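You operate a simulated robot arm through the tools that you are given. There is no shell and no other tool. Be economical: measure what you need, move in short steps, check, and stop when the job is done.

You run a simulated robot arm. Do the job below in one go: nothing can be reset, and whatever is moved stays where it is left.

TASK
Set the valves on the bench manifold as the build card shows and clamp both.
Fine: leave the third valve where it is.

Only the result counts: the job must be done as asked and must still hold three seconds after the hand-in. Knocking over, shifting, dropping, spilling or breaking anything else fails it.

THE ROBOT
A 6-joint arm with a two-finger parallel gripper, fixed in place. Base frame: the origin is at the foot of the arm, x ahead of it, y to its left, z up; the work surface is at about z = 0. Lengths are in m, angles in degrees, forces in N, time in s.
With the tool pointing down near the work surface it reaches from about 0.14 to 0.58 m from the base axis. Its first joint turns from -66.0 to 66.0 degrees. Payload 2.1 kg.
The tool frame sits at the grasp point between the pads (the TCP): z along the fingers, y along the line on which they close. The tips reach 0.03 m beyond it. Largest opening 0.094 m; finger width 0.028, thickness 0.01; the body of the gripper, 0.05 by 0.096 m, starts 0.055 m behind the TCP.
Orientation is that of the tool frame in the base frame, as a unit quaternion [w, x, y, z]. With the fingers straight down and closing along the base's y, the tool's x points along the base's -x, its y along +y and its z along -z.

THE INTERFACE
- The arm moves only by the tool apply_moves. Its argument "targets" is a list of rows, each a list of 3 entries, a list of its own where there are three numbers: the shift along the base's x, y, z in units of 250 mm (1.0 is 250 mm), then the turn, a rotation vector about the base's x, y, z in units of 90 degrees (1.0 is 90 degrees), then the gripper command, from -1 (fully open) to 1 (shut), values between in proportion. In form: [[[tx, ty, tz], [ax, ay, az], jaw], ...]. A call has 1 to 20 rows; each row is the pose to reach, as a shift and turn from the pose commanded when the call began. A call with a number of a shift or a turn outside -1 to 1 is refused whole. Each row takes 0.2 s and may step no farther than 0.05 m and 8.6 degrees from the row before; otherwise, or with a gripper value out of range, the whole call is refused. A pose out of reach is approached as far as the arm can. The call stops where the force on the tool passes 70 N (or 10 N more than at its start, if that is more) or the arm is blocked; 0.2 s more then pass. Each finger travels about 0.072 m/s and halts on what it meets, pressing with about 43 N; the grip force reading is that of the motor and also rises with nothing between the fingers. The clock runs only during rows and for 0.2 s after the last one: add rows that repeat a pose to give the fingers time. It gives the time, the measured TCP pose, the force on the tool (base axes), the opening and the grip force at its end, in the units of the frame above (readings bear some noise), with the torque about the TCP (base axes, N m) and any sound that the robot's microphone picked up, and new pictures: "show" is both (left out), scene, wrist or none.
- Cameras (640 x 400 px; columns grow to the right, rows downward): "scene" is fixed at [0.0814, -0.3961, 0.4903]; the picture's right is [0.47, -0.88, 0.00], its down [-0.45, -0.24, -0.86] and it looks along [0.76, 0.41, -0.51] (base axes); focal length 241 px, centre (320, 200). "wrist" rides on the gripper at [0.076, 0.014, -0.102] in the tool frame; the picture's right is [-0.18, 0.98, 0.00], its down [-0.75, -0.14, -0.64] and it looks along [-0.63, -0.12, 0.77] (tool axes); focal length 243 px, centre (320, 200). There is no depth. A picture from a camera that has moved, and an enlarged one, comes with that camera's place and axes in the base frame and with its lens.
- close_up(camera, box): a new picture of the part [left, top, right, bottom] of that camera's present view, enlarged. The clock stands still meanwhile.
- close_job(): hands the job in; it is judged then, once.

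Work in short steps. Places have to be worked out from the pictures, the camera data and where the tool is seen: move nearer, look again, correct. Check each grasp and each placing, and mend what went wrong. You have 120 turns and 200 pictures in all, those below and enlarged ones among them. Open the gripper and draw the arm clear of the work before you hand the job in, unless the task says otherwise; then end with one line.

The tools are called after "Request:" as name(argument=value, ...) on one line, values as JSON. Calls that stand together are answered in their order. apply_moves: Moves the arm, as the interface text tells. Its arguments: {"type":"object","properties":{"targets":{"type":"array","items":{"type":"array"}},"show":{"type":"string","enum":["both","scene","wrist","none"]}},"required":["targets"]} The other tools are called the same way: close_up (camera, box) takes an enlarged picture of a part of a camera's view; close_job () hands the job in.

At the start:

```text
time: 0.0
ee_pos: [0.3806, -0.0138, 0.342]
tool_rot: [0.001, 0.0, 1.0, 0.0]
wrist_force: [1.0, 0.1, -0.3]
ft_torque: [0.0, 0.03, -0.01]
width: 0.094
grip_force: 0.1
```

scene: 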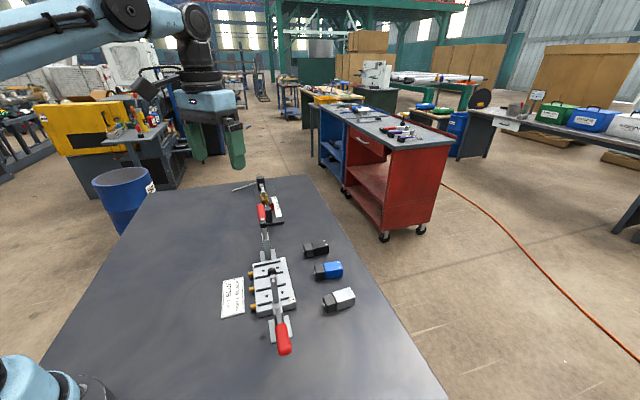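
wrist: 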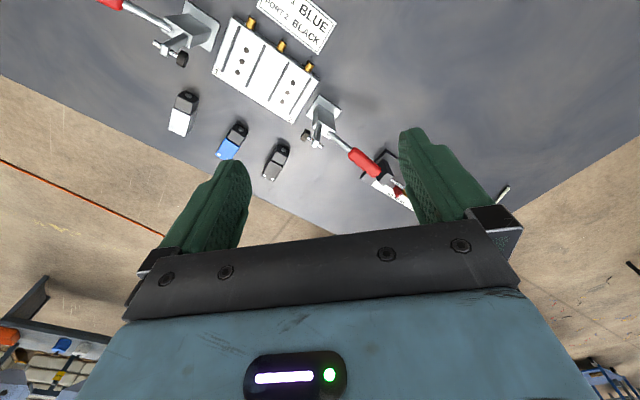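

The scene shows a manifold with a card, three valves and two toggle clamps. I'll enlarge these to read them.

Request:
close_up(camera="scene", box=[210, 220, 370, 320])

Request:
close_up(camera="wrist", box=[90, 0, 410, 200])

Request:
close_up(camera="scene", box=[210, 160, 370, 260])

Request:
close_up(camera="scene", box=[210, 270, 370, 370])

```text
4.00 times, centred on (290, 270) of scene
camera zoom: at [0.0814, -0.3961, 0.4903], right [0.47, -0.88, 0.0], down [-0.45, -0.24, -0.86], along [0.76, 0.41, -0.51], focal length 963 px, centre (440, -80)
```

zoom: 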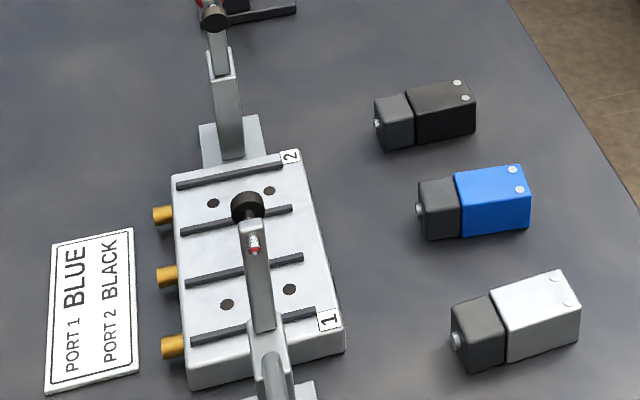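

```text
2.00 times, centred on (250, 100) of wrist
camera zoom: at [0.304, 0.0012, 0.443], right [0.18, 0.98, 0.0], down [0.75, -0.14, 0.64], along [0.63, -0.12, -0.77], focal length 485 px, centre (460, 400)
```

zoom: 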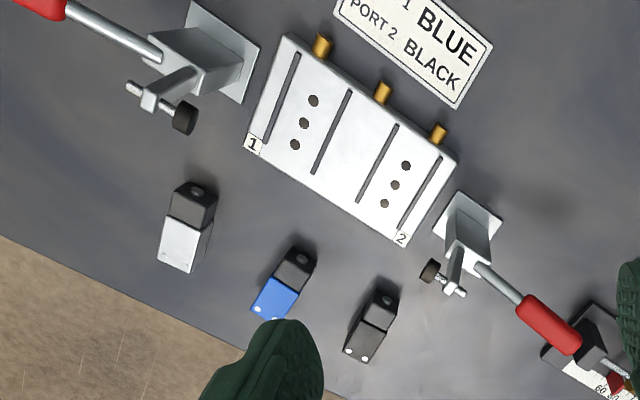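

```text
4.00 times, centred on (290, 210) of scene
camera zoom: at [0.0814, -0.3961, 0.4903], right [0.47, -0.88, 0.0], down [-0.45, -0.24, -0.86], along [0.76, 0.41, -0.51], focal length 963 px, centre (440, 160)
```

zoom: 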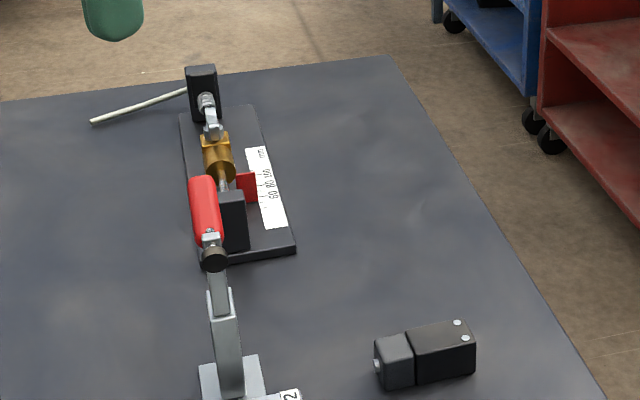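

```text
4.00 times, centred on (290, 320) of scene
camera zoom: at [0.0814, -0.3961, 0.4903], right [0.47, -0.88, 0.0], down [-0.45, -0.24, -0.86], along [0.76, 0.41, -0.51], focal length 963 px, centre (440, -280)
```

zoom: 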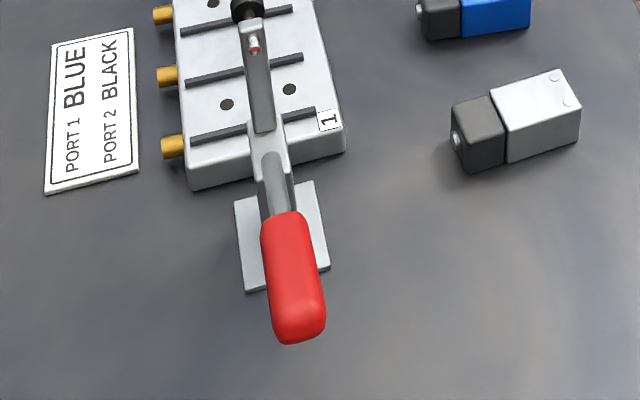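

Card: port 1 blue, port 2 black; white stays. The manifold looks turned about 45°, and the clamp arms are raised, with a bumper near (0.33,-0.16,0.137). I'll move closer for a better look.

Request:
apply_moves(targets=[[[0, -0.11, -0.09], [0, 0, -0.08], -1], [[0, -0.22, -0.18], [0, 0, -0.17], -1], [[0, -0.33, -0.27], [0, 0, -0.26], -1], [[0, -0.424, -0.34], [0, 0, -0.35], -1], [[0, -0.424, -0.36], [0, 0, -0.43], -1], [[0, -0.424, -0.36], [0, 0, -0.5], -1], [[0, -0.424, -0.36], [0, 0, -0.5], -1]], show="wrist")

```text
time: 1.6
ee_pos: [0.3795, -0.1198, 0.2535]
tool_rot: [0.0, 0.384, 0.923, 0.0]
wrist_force: [0.7, 0.0, -0.4]
ft_torque: [-0.02, -0.02, 0.04]
width: 0.0939
grip_force: 0.0
camera wrist: at [0.337, -0.0548, 0.3543], right [0.83, 0.56, 0.0], down [0.43, -0.63, 0.64], along [0.36, -0.53, -0.77], focal length 243 px, centre (320, 200)
```

wrist: 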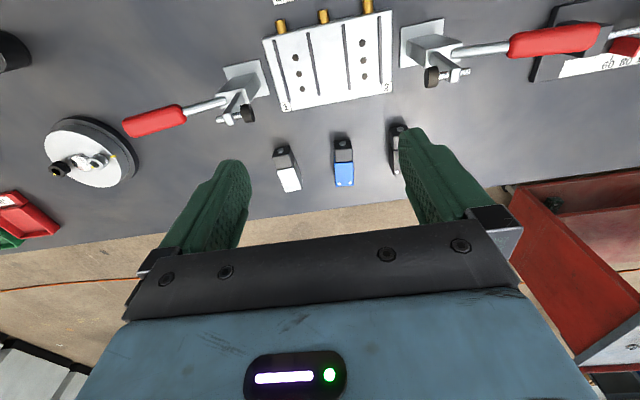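

The tool now lines up with the manifold. I'll zoom in on the manifold, valves and clamps.

Request:
close_up(camera="wrist", box=[240, 0, 420, 112])

Request:
close_up(camera="wrist", box=[250, 105, 420, 211])

Request:
close_up(camera="wrist", box=[110, 50, 290, 162])

Request:
close_up(camera="wrist", box=[390, 0, 640, 156])

```text
3.56 times, centred on (330, 56) of wrist
camera zoom: at [0.337, -0.0548, 0.3543], right [0.83, 0.56, 0.0], down [0.43, -0.63, 0.64], along [0.36, -0.53, -0.77], focal length 863 px, centre (284, 712)
```

zoom: 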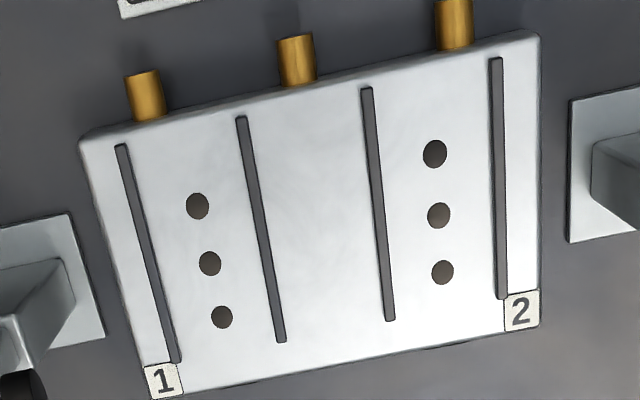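

```text
3.76 times, centred on (335, 158) of wrist
camera zoom: at [0.337, -0.0548, 0.3543], right [0.83, 0.56, 0.0], down [0.43, -0.63, 0.64], along [0.36, -0.53, -0.77], focal length 913 px, centre (264, 358)
```

zoom: 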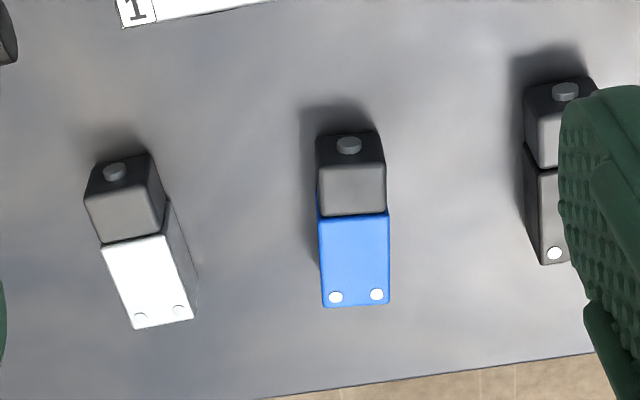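

```text
3.56 times, centred on (200, 106) of wrist
camera zoom: at [0.337, -0.0548, 0.3543], right [0.83, 0.56, 0.0], down [0.43, -0.63, 0.64], along [0.36, -0.53, -0.77], focal length 863 px, centre (747, 534)
```

zoom: 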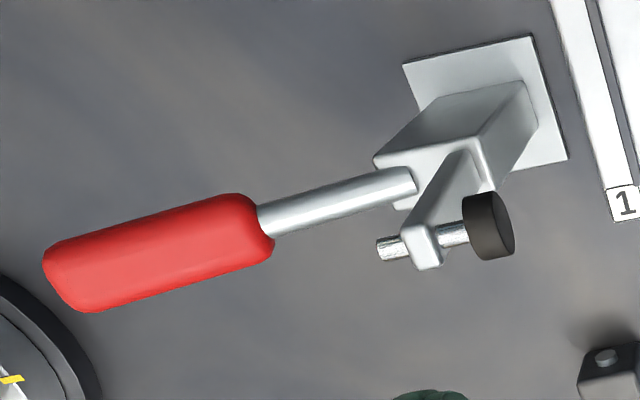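

```text
2.56 times, centred on (515, 78) of wrist
camera zoom: at [0.337, -0.0548, 0.3543], right [0.83, 0.56, 0.0], down [0.43, -0.63, 0.64], along [0.36, -0.53, -0.77], focal length 621 px, centre (-179, 512)
```

zoom: 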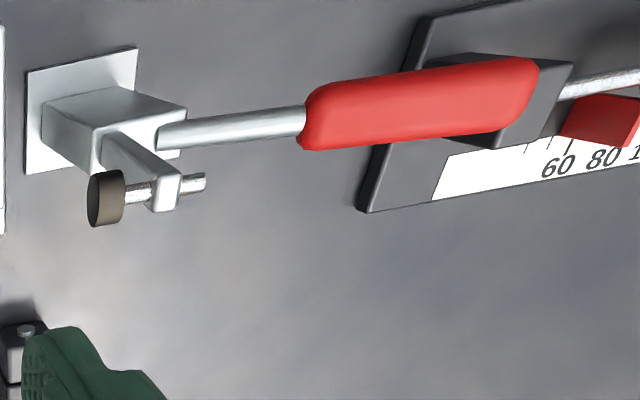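

Working it out: manifold centre ≈(0.384,-0.102), top z≈0.02, long axis at 45°. Port 1 ≈(0.356,-0.130), port 2 ≈(0.412,-0.074). The blue valve is near (0.485,-0.205), about 0.028 high and 0.069 long. The gripper body would hit the raised bumpers if it closed along the long axis, so I'll grip the valves lengthwise. I'm turning the tool and moving above blue.

Request:
apply_moves(targets=[[[0.07, -0.06, 0], [0, 0, -0.09], -1], [[0.14, -0.12, 0], [0, 0, -0.18], -1], [[0.21, -0.18, 0], [0, 0, -0.27], -1], [[0.28, -0.24, 0], [0, 0, -0.36], -1], [[0.35, -0.3, 0], [0, 0, -0.45], -1], [[0.42, -0.34, -0.05], [0, 0, -0.54], -1], [[0.42, -0.34, -0.1], [0, 0, -0.63], -1], [[0.42, -0.34, -0.15], [0, 0, -0.72], -1], [[0.42, -0.34, -0.2], [0, 0, -0.81], -1], [[0.42, -0.34, -0.25], [0, 0, -0.9], -1], [[0.42, -0.34, -0.3], [0, 0, -0.99], -1], [[0.42, -0.34, -0.3], [0, 0, -1.0], -1]])

```text
time: 4.2
ee_pos: [0.4868, -0.2045, 0.1773]
tool_rot: [0.0, 0.924, 0.382, 0.0]
wrist_force: [1.4, -0.1, 0.1]
ft_torque: [0.02, 0.0, 0.01]
width: 0.0941
grip_force: 0.0
camera wrist: at [0.5502, -0.1603, 0.2779], right [0.56, -0.83, 0.0], down [-0.63, -0.43, 0.64], along [-0.53, -0.36, -0.77], focal length 243 px, centre (320, 200)
```

scene: 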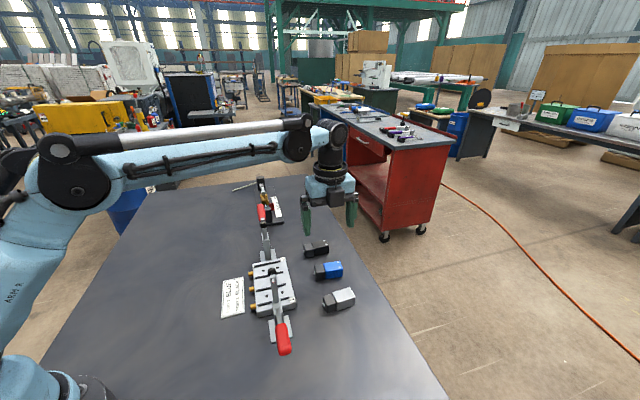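
wrist: 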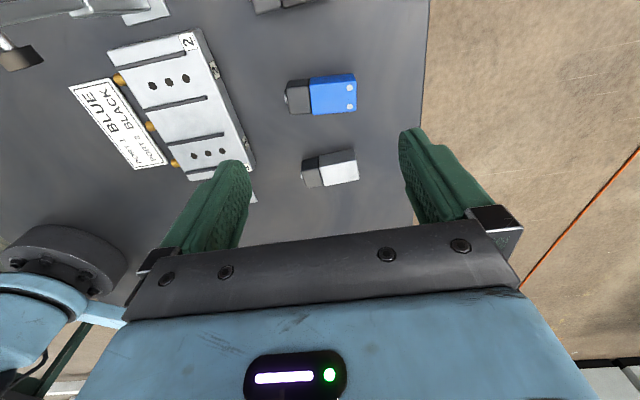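

I'm above blue and can now measure it and black with a close-up.

Request:
close_up(camera="wrist", box=[250, 40, 410, 140])

Request:
close_up(camera="wrist", box=[90, 20, 270, 132])

```text
4.00 times, centred on (330, 90) of wrist
camera zoom: at [0.5502, -0.1603, 0.2779], right [0.56, -0.83, 0.0], down [-0.63, -0.43, 0.64], along [-0.53, -0.36, -0.77], focal length 970 px, centre (280, 640)
```

zoom: 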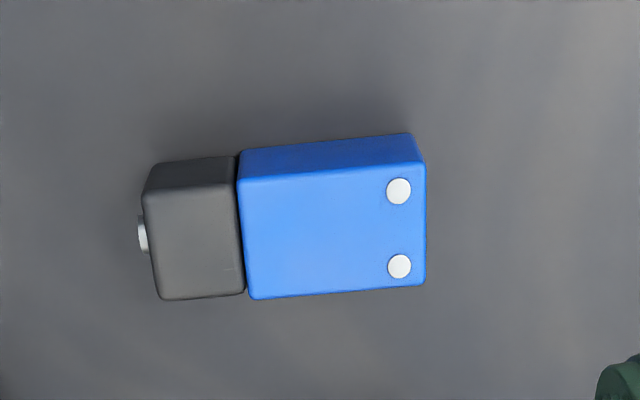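

```text
3.56 times, centred on (180, 76) of wrist
camera zoom: at [0.5502, -0.1603, 0.2779], right [0.56, -0.83, 0.0], down [-0.63, -0.43, 0.64], along [-0.53, -0.36, -0.77], focal length 863 px, centre (818, 641)
```

zoom: 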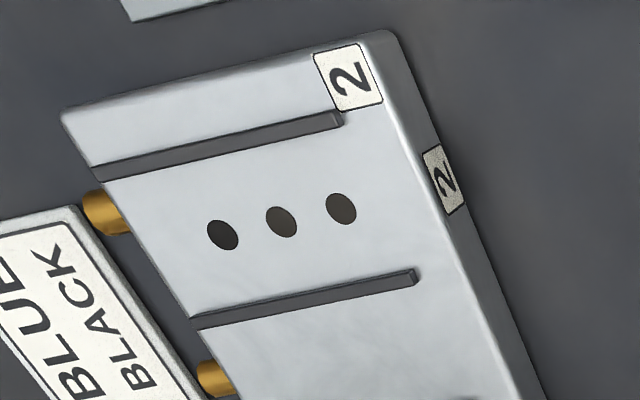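

The blue centre is (0.4867,-0.2051) with its axis at about -51°. I turn -6.4° and descend.

Request:
apply_moves(targets=[[[0, -0.002, -0.18], [0, 0, -0.071], -1], [[0, -0.002, -0.36], [0, 0, -0.071], -1], [[0, -0.002, -0.5], [0, 0, -0.071], -1], [[0, -0.002, -0.565], [0, 0, -0.071], -1], [[0, -0.002, -0.565], [0, 0, -0.071], -1]])

```text
time: 5.4
ee_pos: [0.4856, -0.2057, 0.0353]
tool_rot: [0.0, 0.944, 0.33, 0.0]
wrist_force: [0.6, 0.4, -0.5]
ft_torque: [0.0, 0.01, -0.03]
width: 0.094
grip_force: 0.1
camera wrist: at [0.5529, -0.1685, 0.1367], right [0.47, -0.88, 0.0], down [-0.68, -0.36, 0.64], along [-0.57, -0.3, -0.77], focal length 243 px, centre (320, 200)
```

scene: 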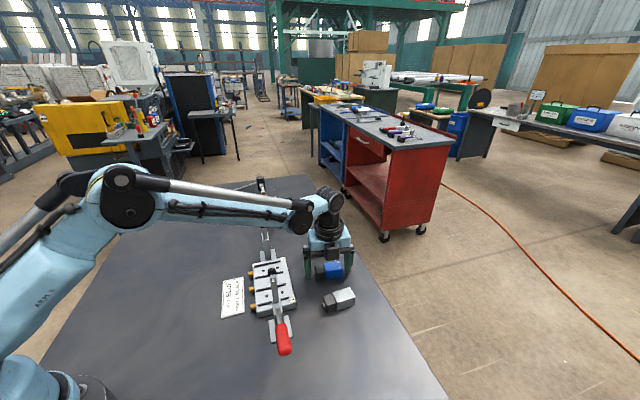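
wrist: 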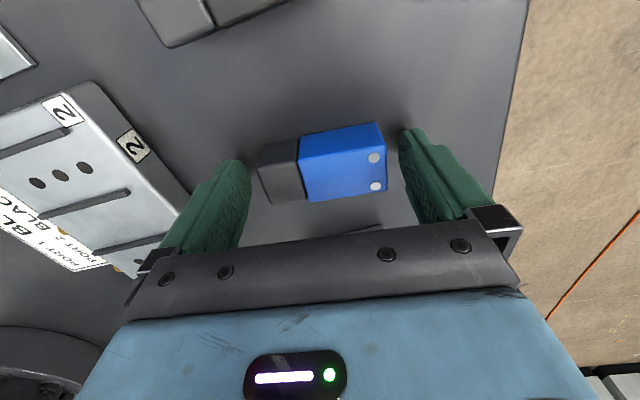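

The valve sits between the pads and is aligned, so I close.

Request:
apply_moves(targets=[[[0, 0, 0], [0, 0, 0], 0], [[0, 0, 0], [0, 0, 0], 1], [[0, 0, 0], [0, 0, 0], 1], [[0, 0, 0], [0, 0, 0], 1]], show="wrist")

```text
time: 6.4
ee_pos: [0.4845, -0.2053, 0.0352]
tool_rot: [0.0, 0.944, 0.33, 0.0]
wrist_force: [-0.9, -1.1, -0.7]
ft_torque: [0.0, -0.03, 0.02]
width: 0.0692
grip_force: 43.3
camera wrist: at [0.5529, -0.1684, 0.1371], right [0.47, -0.88, 0.0], down [-0.68, -0.36, 0.64], along [-0.57, -0.3, -0.77], focal length 243 px, centre (320, 200)
```

wrist: 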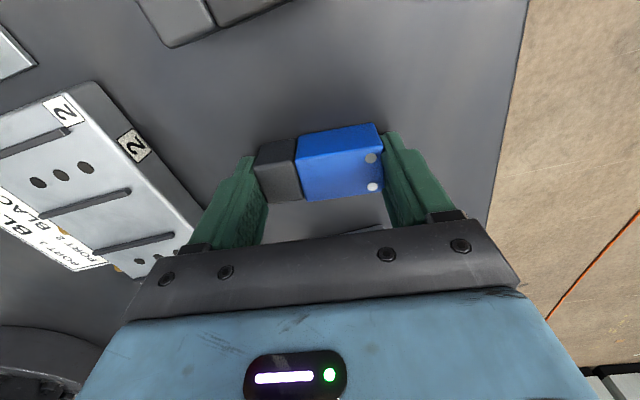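

Gripped (0.069 m). I lift and move in front of port 1, squaring to the manifold.

Request:
apply_moves(targets=[[[0, 0, 0.13], [0, 0, 0], 1], [[0, 0, 0.26], [0, 0, 0], 1], [[-0.13, 0.02, 0.26], [0, 0, 0.035], 1], [[-0.262, 0.041, 0.26], [0, 0, 0.071], 1], [[-0.262, 0.041, 0.26], [0, 0, 0.071], 1]])

```text
time: 7.6
ee_pos: [0.4192, -0.1944, 0.1029]
tool_rot: [0.0, 0.924, 0.382, 0.0]
wrist_force: [0.2, 0.3, -1.4]
ft_torque: [-0.01, -0.01, 0.01]
width: 0.0693
grip_force: 42.7
camera wrist: at [0.4834, -0.1503, 0.2041], right [0.57, -0.82, 0.0], down [-0.63, -0.43, 0.64], along [-0.53, -0.36, -0.77], focal length 243 px, centre (320, 200)
```

scene: 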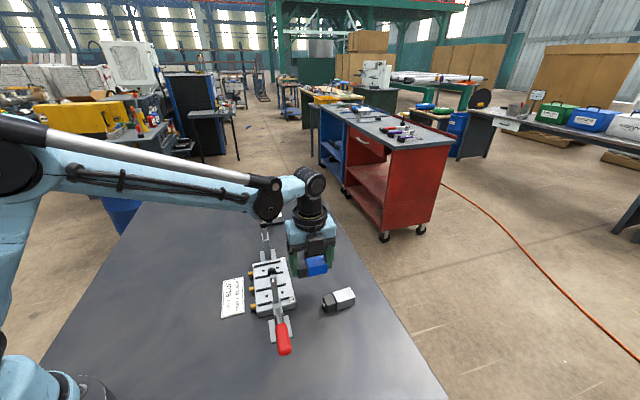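
wrist: 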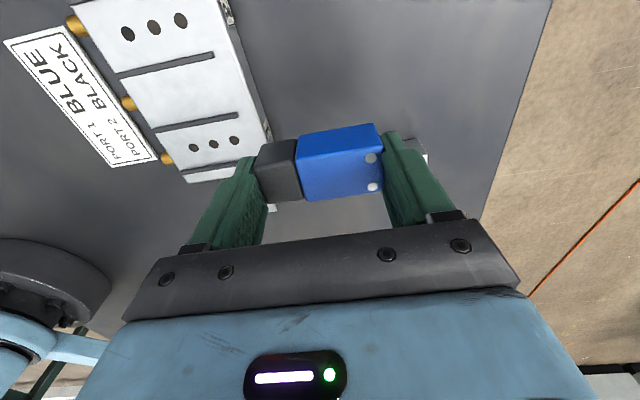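

The port 1 holes re-measure at ≈(0.357,-0.130), consistent with before. I move over the port, still high.

Request:
apply_moves(targets=[[[-0.128, 0.129, 0], [0, 0, 0], 1], [[-0.256, 0.258, 0], [0, 0, 0], 1], [[-0.256, 0.258, 0], [0, 0, 0], 1]])

Request:
close_up(camera="scene", box=[210, 220, 370, 320])

```text
time: 8.4
ee_pos: [0.3575, -0.127, 0.1004]
tool_rot: [0.0, 0.924, 0.383, 0.0]
wrist_force: [0.7, 0.6, -1.7]
ft_torque: [-0.01, -0.02, 0.0]
width: 0.0692
grip_force: 42.9
camera wrist: at [0.4208, -0.0844, 0.2017], right [0.56, -0.83, 0.0], down [-0.63, -0.43, 0.64], along [-0.53, -0.36, -0.77], focal length 243 px, centre (320, 200)
```

scene: 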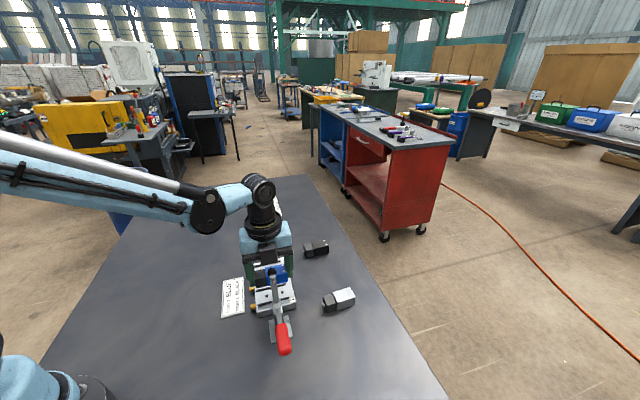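
wrist: 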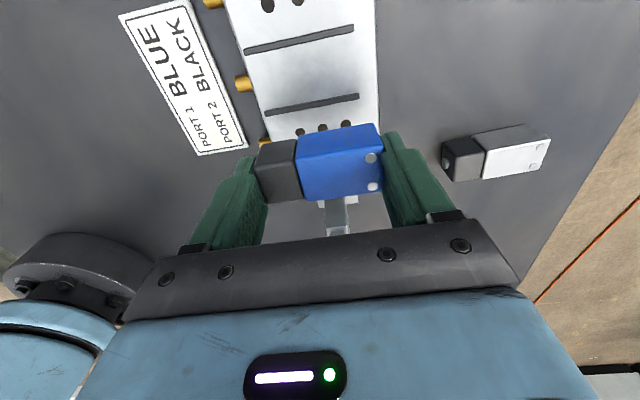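

```text
4.00 times, centred on (290, 270) of scene
camera zoom: at [0.0814, -0.3961, 0.4903], right [0.47, -0.88, 0.0], down [-0.45, -0.24, -0.86], along [0.76, 0.41, -0.51], focal length 963 px, centre (440, -80)
```

zoom: 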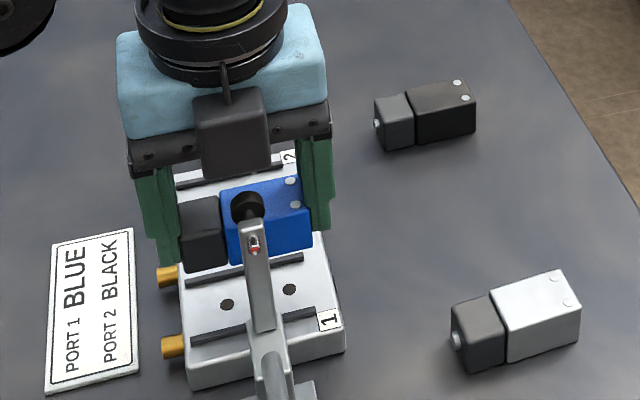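

The scene shows a dark box on the gripper's clamp-facing side that would hit the bumper on the way down. I'll set blue back on the table, flip the tool 180°, and regrasp tilted so the gripper leans away from the clamp.

Request:
apply_moves(targets=[[[0.13, -0.0755, 0], [0, 0, 0], 1], [[0.26, -0.151, 0], [0, 0, 0], 1], [[0.39, -0.2265, 0], [0, 0, 0], 1], [[0.52, -0.302, 0], [0, 0, 0], 1], [[0.52, -0.302, -0.13], [0, 0, 0], 1], [[0.52, -0.302, -0.22], [0, 0, 0], 1], [[0.52, -0.302, -0.256], [0, 0, 0], 1], [[0.52, -0.302, -0.256], [0, 0, 0], 1], [[0.52, -0.302, -0.256], [0, 0, 0], 0.0], [[0.52, -0.302, -0.256], [0, 0, 0], -1], [[0.52, -0.302, -0.256], [0, 0, 0], -1], [[0.52, -0.302, -0.256], [0, 0, 0], -1]])

```text
time: 11.0
ee_pos: [0.4858, -0.2058, 0.0386]
tool_rot: [0.0, 0.924, 0.382, 0.0]
wrist_force: [0.2, 0.7, -0.2]
ft_torque: [0.02, 0.02, -0.02]
width: 0.0942
grip_force: 0.0
camera wrist: at [0.5501, -0.1615, 0.1399], right [0.56, -0.83, 0.0], down [-0.63, -0.43, 0.64], along [-0.53, -0.36, -0.77], focal length 243 px, centre (320, 200)
```

scene: 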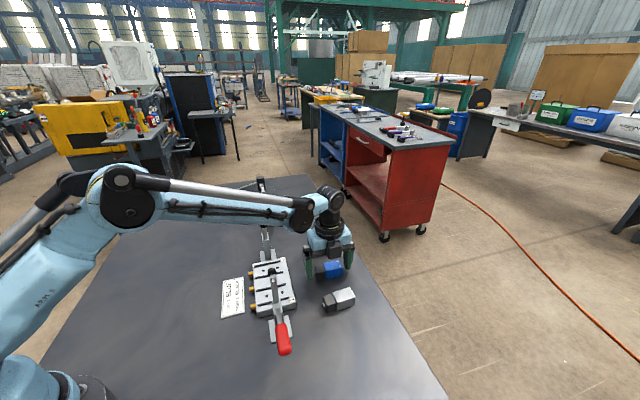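
wrist: 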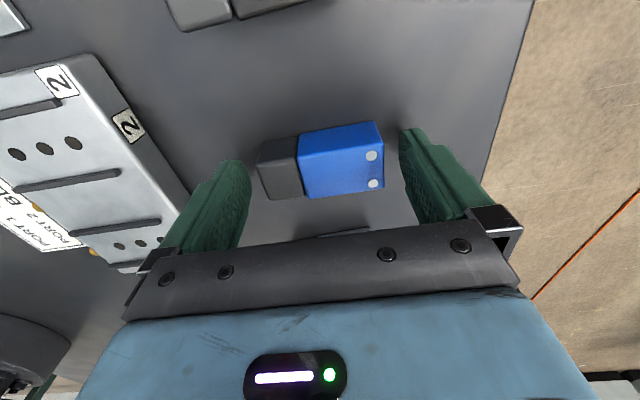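

Blue is down upright. This tool orientation suits port 2 (camera toward clamp 2), so I'll do black first and move above it to measure.

Request:
apply_moves(targets=[[[0, 0, 0.18], [0, 0, 0], -1], [[0, 0, 0.36], [0, 0, 0], -1], [[0, 0, 0.54], [0, 0, 0], -1], [[0.08, 0.13, 0.56], [0, 0, 0], -1], [[0.16, 0.26, 0.56], [0, 0, 0], -1], [[0.16, 0.26, 0.56], [0, 0, 0], -1]], show="wrist")

Request:
close_up(camera="wrist", box=[250, 40, 410, 140])

```text
time: 12.4
ee_pos: [0.527, -0.1387, 0.1752]
tool_rot: [0.001, 0.924, 0.382, 0.0]
wrist_force: [1.2, -0.3, 1.1]
ft_torque: [0.01, -0.01, -0.01]
width: 0.0941
grip_force: 0.1
camera wrist: at [0.5909, -0.0949, 0.2776], right [0.56, -0.83, 0.0], down [-0.63, -0.43, 0.64], along [-0.53, -0.36, -0.77], focal length 243 px, centre (320, 200)
```

wrist: 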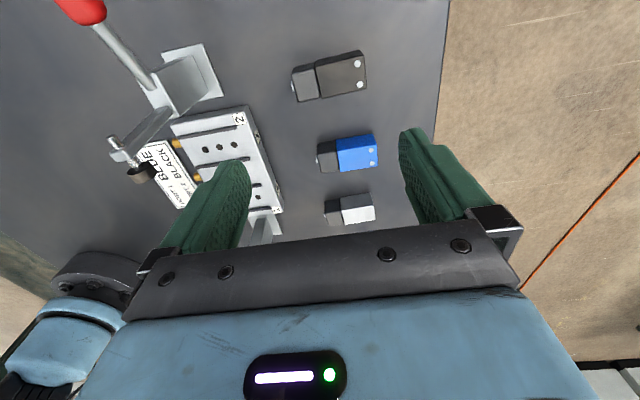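

```text
4.00 times, centred on (330, 90) of wrist
camera zoom: at [0.5909, -0.0949, 0.2776], right [0.56, -0.83, 0.0], down [-0.63, -0.43, 0.64], along [-0.53, -0.36, -0.77], focal length 970 px, centre (280, 640)
```

zoom: 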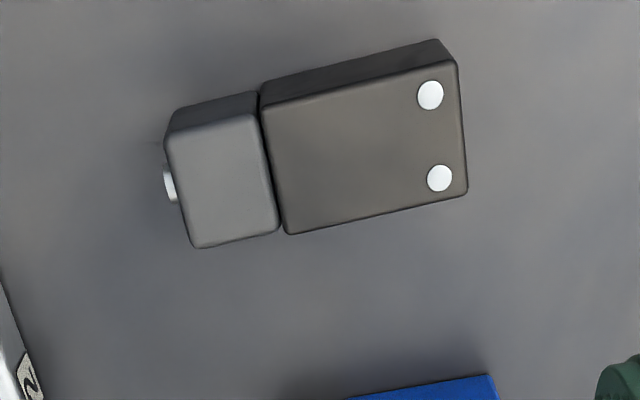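

Black centre is (0.546,-0.136) with its axis at -43.6°. I tilt 18° toward the base and descend astride its ends.

Request:
apply_moves(targets=[[[0.02, 0, -0.05], [0.06, -0.06, 0.0], -1], [[0.04, 0, -0.1], [0.115, -0.115, 0.016], -1], [[0.058, -0.001, -0.18], [0.1414, -0.1414, 0.016], -1], [[0.058, -0.001, -0.36], [0.1414, -0.1414, 0.016], -1], [[0.058, -0.001, -0.5], [0.1414, -0.1414, 0.016], -1], [[0.058, -0.001, -0.558], [0.1414, -0.1414, 0.016], -1], [[0.058, -0.001, -0.558], [0.1414, -0.1414, 0.016], -1]])

```text
time: 14.0
ee_pos: [0.5403, -0.1422, 0.0372]
tool_rot: [-0.06, 0.908, 0.39, 0.144]
wrist_force: [0.4, 0.1, -0.3]
ft_torque: [0.01, 0.0, 0.0]
width: 0.0941
grip_force: 0.1
camera wrist: at [0.5792, -0.1218, 0.158], right [0.59, -0.8, -0.05], down [-0.73, -0.56, 0.38], along [-0.33, -0.18, -0.92], focal length 243 px, centre (320, 200)
```

scene: 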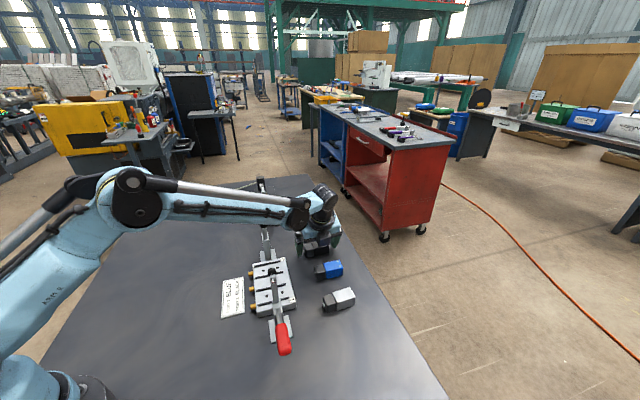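
wrist: 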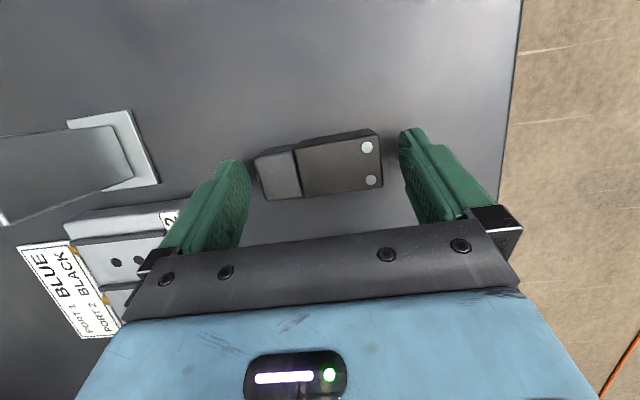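

Well positioned. I close and lift.

Request:
apply_moves(targets=[[[0, 0, 0], [0, 0, 0], 0], [[0, 0, 0], [0, 0, 0], 1], [[0, 0, 0], [0, 0, 0], 1], [[0, 0, 0], [0, 0, 0], 1], [[0, 0, 0.1], [0, 0, 0], 1], [[0, 0, 0.25], [0, 0, 0], 1], [[0, 0, 0.25], [0, 0, 0], 1]])

Request:
close_up(camera="scene", box=[230, 150, 390, 250])

```text
time: 15.6
ee_pos: [0.5424, -0.1411, 0.101]
tool_rot: [-0.06, 0.907, 0.39, 0.144]
wrist_force: [-0.8, 0.5, -1.6]
ft_torque: [-0.02, 0.0, -0.03]
width: 0.0691
grip_force: 42.9
camera wrist: at [0.58, -0.1216, 0.2206], right [0.59, -0.8, -0.05], down [-0.73, -0.56, 0.38], along [-0.33, -0.18, -0.92], focal length 243 px, centre (320, 200)
```

scene: 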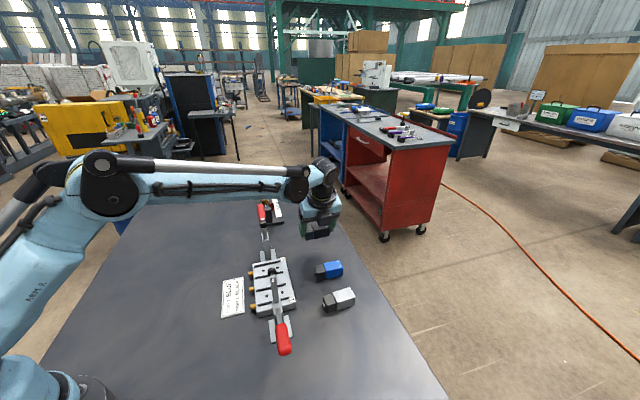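
wrist: 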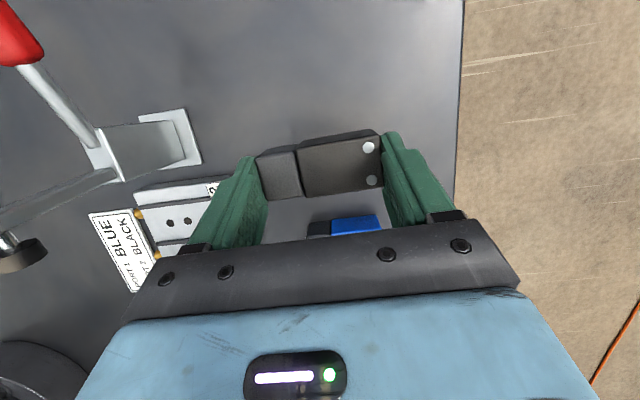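

```text
4.00 times, centred on (310, 200) of scene
camera zoom: at [0.0814, -0.3961, 0.4903], right [0.47, -0.88, 0.0], down [-0.45, -0.24, -0.86], along [0.76, 0.41, -0.51], focal length 963 px, centre (360, 200)
```

zoom: 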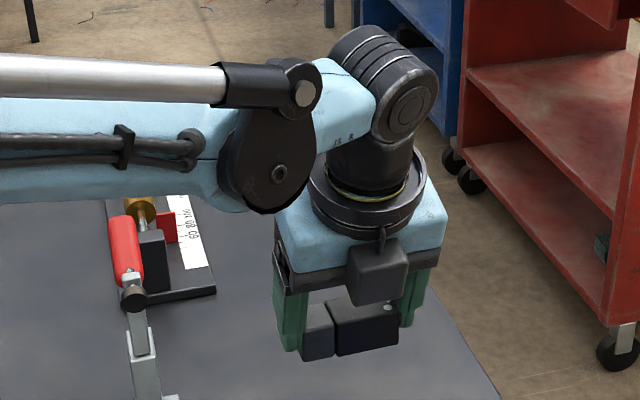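

Black is held level. I move it in front of port 2, then over it, staying high, and check.

Request:
apply_moves(targets=[[[-0.15, 0.012, 0], [0, 0, -0.008], 1], [[-0.306, 0.023, 0], [0, 0, -0.016], 1], [[-0.42, 0.137, 0], [0, 0, -0.016], 1], [[-0.532, 0.249, 0], [0, 0, -0.016], 1], [[-0.532, 0.249, 0], [0, 0, -0.016], 1], [[-0.532, 0.249, 0], [0, 0, -0.016], 1]])

Request:
close_up(camera="scene", box=[210, 200, 370, 300])

```text
time: 17.0
ee_pos: [0.4073, -0.0787, 0.098]
tool_rot: [-0.058, 0.913, 0.378, 0.146]
wrist_force: [-0.3, -1.0, -1.4]
ft_torque: [0.0, 0.02, -0.01]
width: 0.0692
grip_force: 43.2
camera wrist: at [0.4463, -0.0597, 0.2176], right [0.57, -0.82, -0.05], down [-0.75, -0.55, 0.38], along [-0.34, -0.18, -0.92], focal length 243 px, centre (320, 200)
```

scene: 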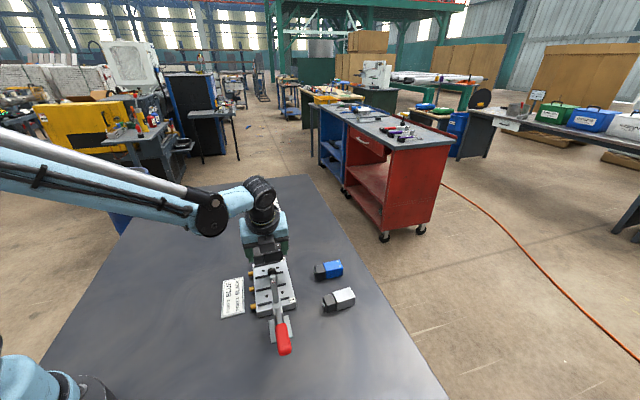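
wrist: 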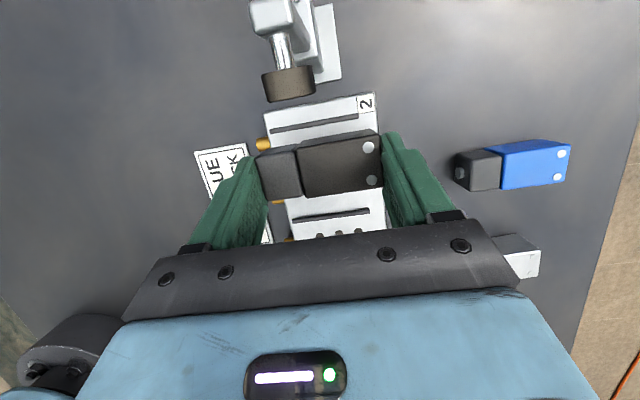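

```text
4.00 times, centred on (290, 250) of scene
camera zoom: at [0.0814, -0.3961, 0.4903], right [0.47, -0.88, 0.0], down [-0.45, -0.24, -0.86], along [0.76, 0.41, -0.51], focal length 963 px, centre (440, 0)
```

zoom: 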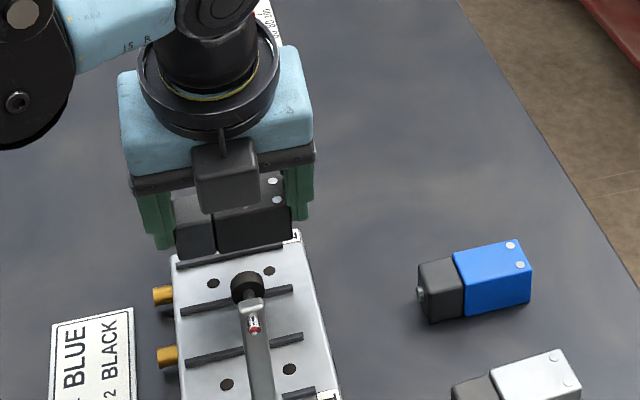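

Port 2 alignment looks good with bumper 2 clear. I lower to just above contact.

Request:
apply_moves(targets=[[[0, 0, -0.06], [0, 0, 0], 1], [[0, 0, -0.12], [0, 0, 0], 1], [[0, 0, -0.155], [0, 0, 0], 1], [[0, 0, -0.155], [0, 0, 0], 1]])

Request:
close_up(camera="wrist", box=[200, 80, 440, 230])

Request:
close_up(camera="scene", box=[230, 220, 326, 280])

```text
time: 18.0
ee_pos: [0.4075, -0.0799, 0.0606]
tool_rot: [-0.057, 0.913, 0.377, 0.145]
wrist_force: [-2.8, -4.1, 15.4]
ft_torque: [0.21, 0.36, 0.05]
width: 0.0693
grip_force: 42.7
camera wrist: at [0.4461, -0.0604, 0.1802], right [0.57, -0.82, -0.05], down [-0.75, -0.55, 0.38], along [-0.34, -0.17, -0.92], focal length 243 px, centre (320, 200)
```

scene: 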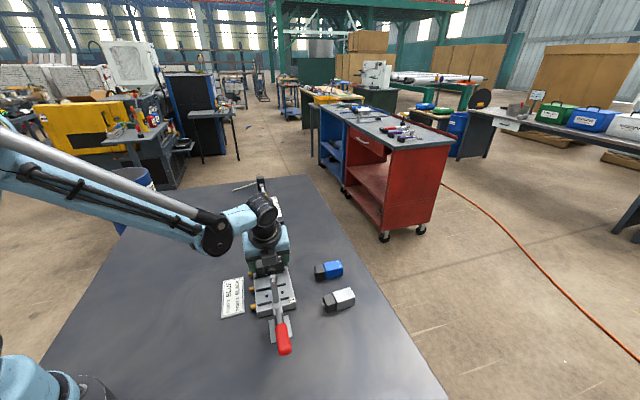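
wrist: 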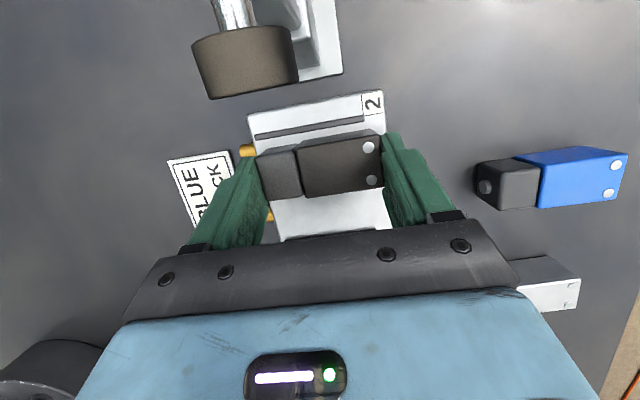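

```text
2.67 times, centred on (320, 155) of wrist
camera zoom: at [0.4461, -0.0604, 0.1802], right [0.57, -0.82, -0.05], down [-0.75, -0.55, 0.38], along [-0.34, -0.17, -0.92], focal length 647 px, centre (320, 320)
```

zoom: 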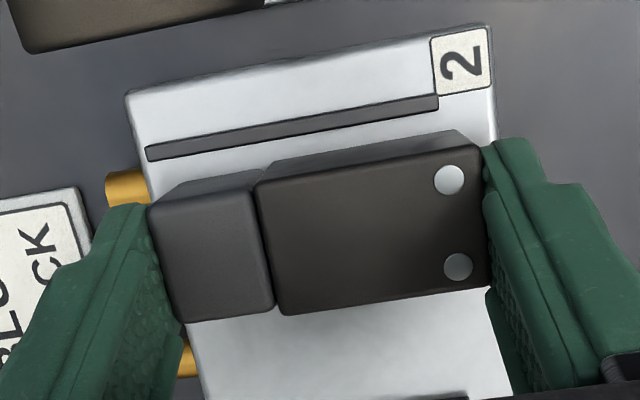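

```text
6.67 times, centred on (278, 250) of scene
camera zoom: at [0.0813, -0.3961, 0.4903], right [0.47, -0.88, 0.0], down [-0.45, -0.24, -0.86], along [0.76, 0.41, -0.5], focal length 1605 px, centre (600, -133)
```

zoom: 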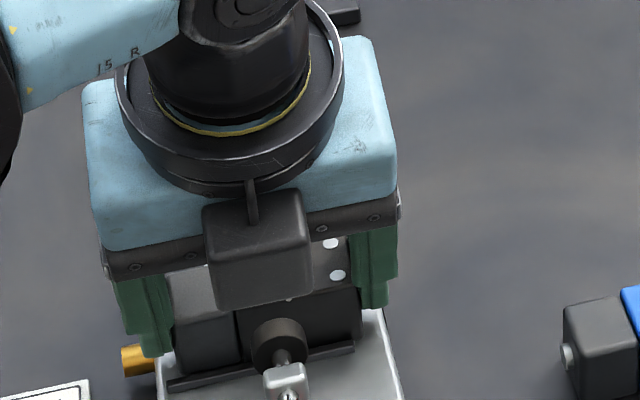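

Contact with 15 N at z≈0.0606, mostly at the dark end. The valve looks centred between the ribs. I press another ~1.5 mm to see whether it seats flat.

Request:
apply_moves(targets=[[[0, 0, -0.006], [0, 0, 0], 1], [[0, 0, -0.006], [0, 0, 0], 1]], show="none")

Request:
close_up(camera="scene", box=[246, 240, 310, 280])

```text
time: 18.6
ee_pos: [0.4089, -0.0789, 0.0601]
tool_rot: [-0.058, 0.913, 0.377, 0.144]
wrist_force: [-9.7, -5.4, 45.1]
ft_torque: [-0.11, -0.09, 0.05]
width: 0.0693
grip_force: 43.0
```

```text
10.00 times, centred on (278, 260) of scene
camera zoom: at [0.0812, -0.3961, 0.4904], right [0.47, -0.88, 0.0], down [-0.45, -0.24, -0.86], along [0.76, 0.41, -0.5], focal length 2407 px, centre (740, -400)
```

zoom: 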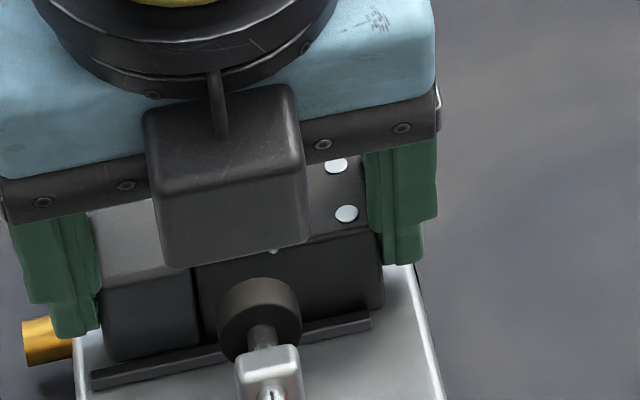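

Seated flat: torque is near zero. I relieve the pressure, open, and back off along the tool axis.

Request:
apply_moves(targets=[[[0, 0, 0.005], [0, 0, 0], 1], [[0, 0, 0.005], [0, 0, 0], 0.2], [[0, 0, 0.005], [0, 0, 0], -0.6], [[0, 0, 0.005], [0, 0, 0], -0.9], [[0, 0, 0.005], [0, 0, 0], -0.9], [[-0.03, -0.03, 0.13], [0, 0, 0], -0.9], [[-0.06, -0.06, 0.28], [0, 0, 0], -0.9], [[-0.09, -0.09, 0.42], [0, 0, 0], -0.9], [[-0.09, -0.09, 0.5], [0, 0, 0], -0.9], [[-0.09, -0.09, 0.5], [0, 0, 0], -0.9]])

Request:
close_up(camera="wrist", box=[200, 60, 440, 210])

```text
time: 20.8
ee_pos: [0.3841, -0.1009, 0.1829]
tool_rot: [-0.059, 0.912, 0.379, 0.145]
wrist_force: [-0.1, -0.4, -0.1]
ft_torque: [-0.03, 0.0, 0.01]
width: 0.0891
grip_force: 0.0
camera wrist: at [0.423, -0.0821, 0.3037], right [0.57, -0.82, -0.05], down [-0.75, -0.55, 0.38], along [-0.34, -0.18, -0.92], focal length 243 px, centre (320, 200)
```

scene: 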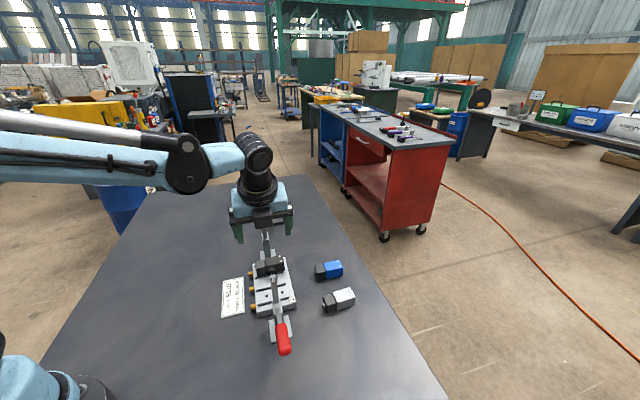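
wrist: 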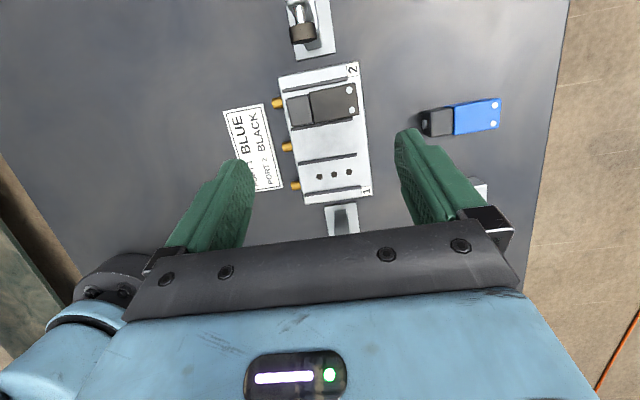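

```text
2.67 times, centred on (320, 135) of wrist
camera zoom: at [0.423, -0.0821, 0.3037], right [0.57, -0.82, -0.05], down [-0.75, -0.55, 0.38], along [-0.34, -0.18, -0.92], focal length 647 px, centre (320, 373)
```

zoom: 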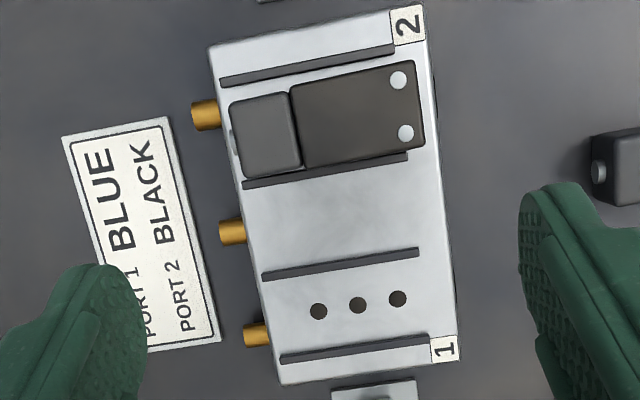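

Black is nicely seated in port 2. Now I untilt and move high toward blue.

Request:
apply_moves(targets=[[[0.1, -0.104, 0.04], [-0.04, 0.04, 0], -0.9], [[0.2, -0.208, 0.08], [-0.09, 0.09, 0], -1], [[0.3, -0.312, 0.08], [-0.1414, 0.1414, 0], -1], [[0.4, -0.416, 0.08], [-0.1414, 0.1414, 0], -1], [[0.4, -0.416, 0.08], [-0.1414, 0.1414, 0], -1]], show="none")

Request:
apply_moves(targets=[[[0, 0, 0], [0, 0, 0.09], -1], [[0, 0, 0], [0, 0, 0.18], -1], [[0, 0, 0], [0, 0, 0.27], -1], [[0, 0, 0], [0, 0, 0.36], -1], [[0, 0, 0], [0, 0, 0.45], -1], [[0, 0, 0], [0, 0, 0.54], -1], [[0, 0, 0], [0, 0, 0.63], -1], [[0, 0, 0], [0, 0, 0.72], -1], [[0, 0, 0], [0, 0, 0.81], -1], [[0, 0, 0], [0, 0, 0.9], -1], [[0, 0, 0], [0, 0, 0.99], -1], [[0, 0, 0], [0, 0, 1.0], -1]], show="none")

Request:
apply_moves(targets=[[[0, 0, 0], [0, 0, 0.09], -1], [[0, 0, 0], [0, 0, 0.18], -1], [[0, 0, 0], [0, 0, 0.27], -1], [[0, 0, 0], [0, 0, 0.36], -1], [[0, 0, 0], [0, 0, 0.45], -1], [[0, 0, 0], [0, 0, 0.54], -1], [[0, 0, 0], [0, 0, 0.63], -1], [[0, 0, 0], [0, 0, 0.72], -1], [[0, 0, 0], [0, 0, 0.81], -1], [[0, 0, 0], [0, 0, 0.9], -1], [[0, 0, 0], [0, 0, 0.99], -1], [[0, 0, 0], [0, 0, 1.0], -1], [[0, 0, 0], [0, 0, 1.0], -1]], show="wrist")

Request:
close_up(camera="wrist", box=[250, 40, 410, 140])

```text
time: 22.0
ee_pos: [0.4837, -0.206, 0.2053]
tool_rot: [0.002, 0.924, 0.383, -0.001]
wrist_force: [-0.3, 0.6, 0.8]
ft_torque: [0.03, 0.02, -0.01]
width: 0.0939
grip_force: 0.1
```

```text
time: 24.6
ee_pos: [0.4854, -0.2049, 0.2041]
tool_rot: [0.001, 0.381, 0.925, 0.002]
wrist_force: [-0.2, -0.9, -0.3]
ft_torque: [0.03, 0.0, -0.05]
width: 0.0938
grip_force: 0.1
```

```text
time: 27.4
ee_pos: [0.4851, -0.2048, 0.2048]
tool_rot: [-0.001, -0.384, 0.923, 0.002]
wrist_force: [1.4, -0.3, 0.1]
ft_torque: [-0.01, -0.03, -0.02]
width: 0.0941
grip_force: 0.1
camera wrist: at [0.4213, -0.2488, 0.3057], right [-0.57, 0.82, 0.0], down [0.63, 0.43, 0.64], along [0.53, 0.37, -0.77], focal length 243 px, centre (320, 200)
```

wrist: 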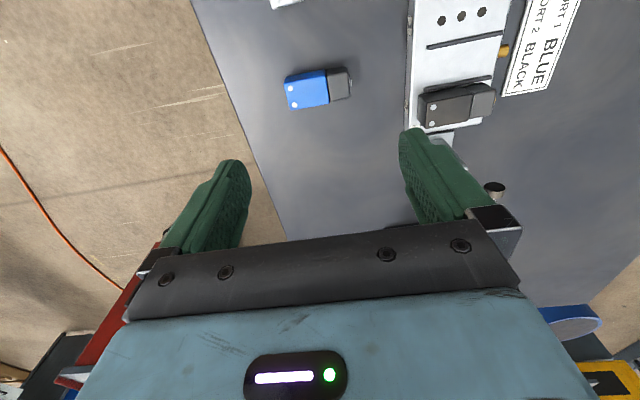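

```text
4.00 times, centred on (330, 90) of wrist
camera zoom: at [0.4213, -0.2488, 0.3057], right [-0.57, 0.82, 0.0], down [0.63, 0.43, 0.64], along [0.53, 0.37, -0.77], focal length 970 px, centre (280, 640)
```

zoom: 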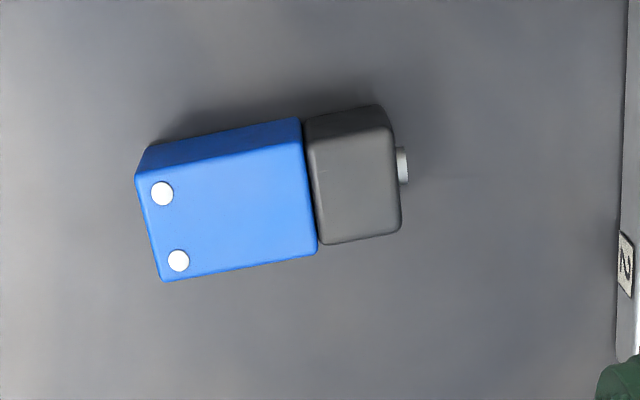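

Blue is at (0.487,-0.206), -45°. I tilt the opposite way (body leaning +s) and descend.

Request:
apply_moves(targets=[[[0.01, 0.01, -0.06], [-0.06, 0.06, 0], -1], [[0.02, 0.015, -0.12], [-0.115, 0.115, 0], -1], [[0.028, 0.019, -0.25], [-0.1414, 0.1414, 0], -1], [[0.028, 0.019, -0.43], [-0.1414, 0.1414, 0], -1], [[0.028, 0.019, -0.6], [-0.1414, 0.1414, 0], -1], [[0.028, 0.019, -0.67], [-0.1414, 0.1414, 0], -1], [[0.028, 0.019, -0.67], [-0.1414, 0.1414, 0], -1]])

```text
time: 29.0
ee_pos: [0.4924, -0.2011, 0.0369]
tool_rot: [-0.145, -0.377, 0.913, -0.058]
wrist_force: [-1.1, 0.0, -0.5]
ft_torque: [-0.01, 0.0, 0.0]
width: 0.094
grip_force: 0.1
camera wrist: at [0.4529, -0.2203, 0.1563], right [-0.57, 0.82, -0.05], down [0.75, 0.55, 0.38], along [0.34, 0.18, -0.92], focal length 243 px, centre (320, 200)
```

scene: 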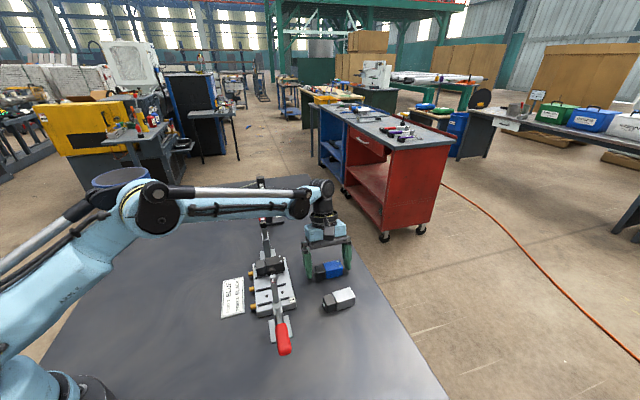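
wrist: 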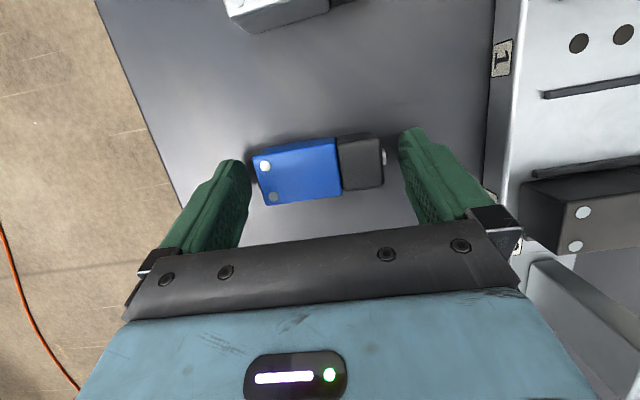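

Aligned. I close and lift.

Request:
apply_moves(targets=[[[0, 0, 0], [0, 0, 0], 0], [[0, 0, 0], [0, 0, 0], 1], [[0, 0, 0], [0, 0, 0], 1], [[0, 0, 0], [0, 0, 0], 1], [[0, 0, 0.1], [0, 0, 0], 1], [[0, 0, 0.25], [0, 0, 0], 1], [[0, 0, 0.28], [0, 0, 0], 1]], show="wrist")

```text
time: 30.6
ee_pos: [0.491, -0.2005, 0.1083]
tool_rot: [-0.145, -0.377, 0.913, -0.058]
wrist_force: [-0.9, 0.7, -0.7]
ft_torque: [0.02, -0.03, 0.0]
width: 0.0695
grip_force: 43.2
camera wrist: at [0.4519, -0.219, 0.2281], right [-0.57, 0.82, -0.05], down [0.75, 0.55, 0.38], along [0.34, 0.18, -0.92], focal length 243 px, centre (320, 200)
```

wrist: 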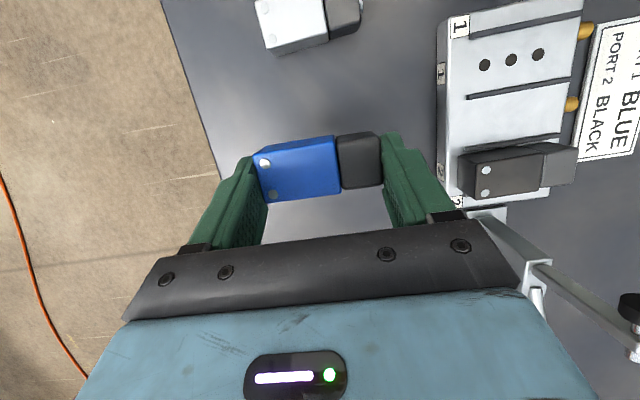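

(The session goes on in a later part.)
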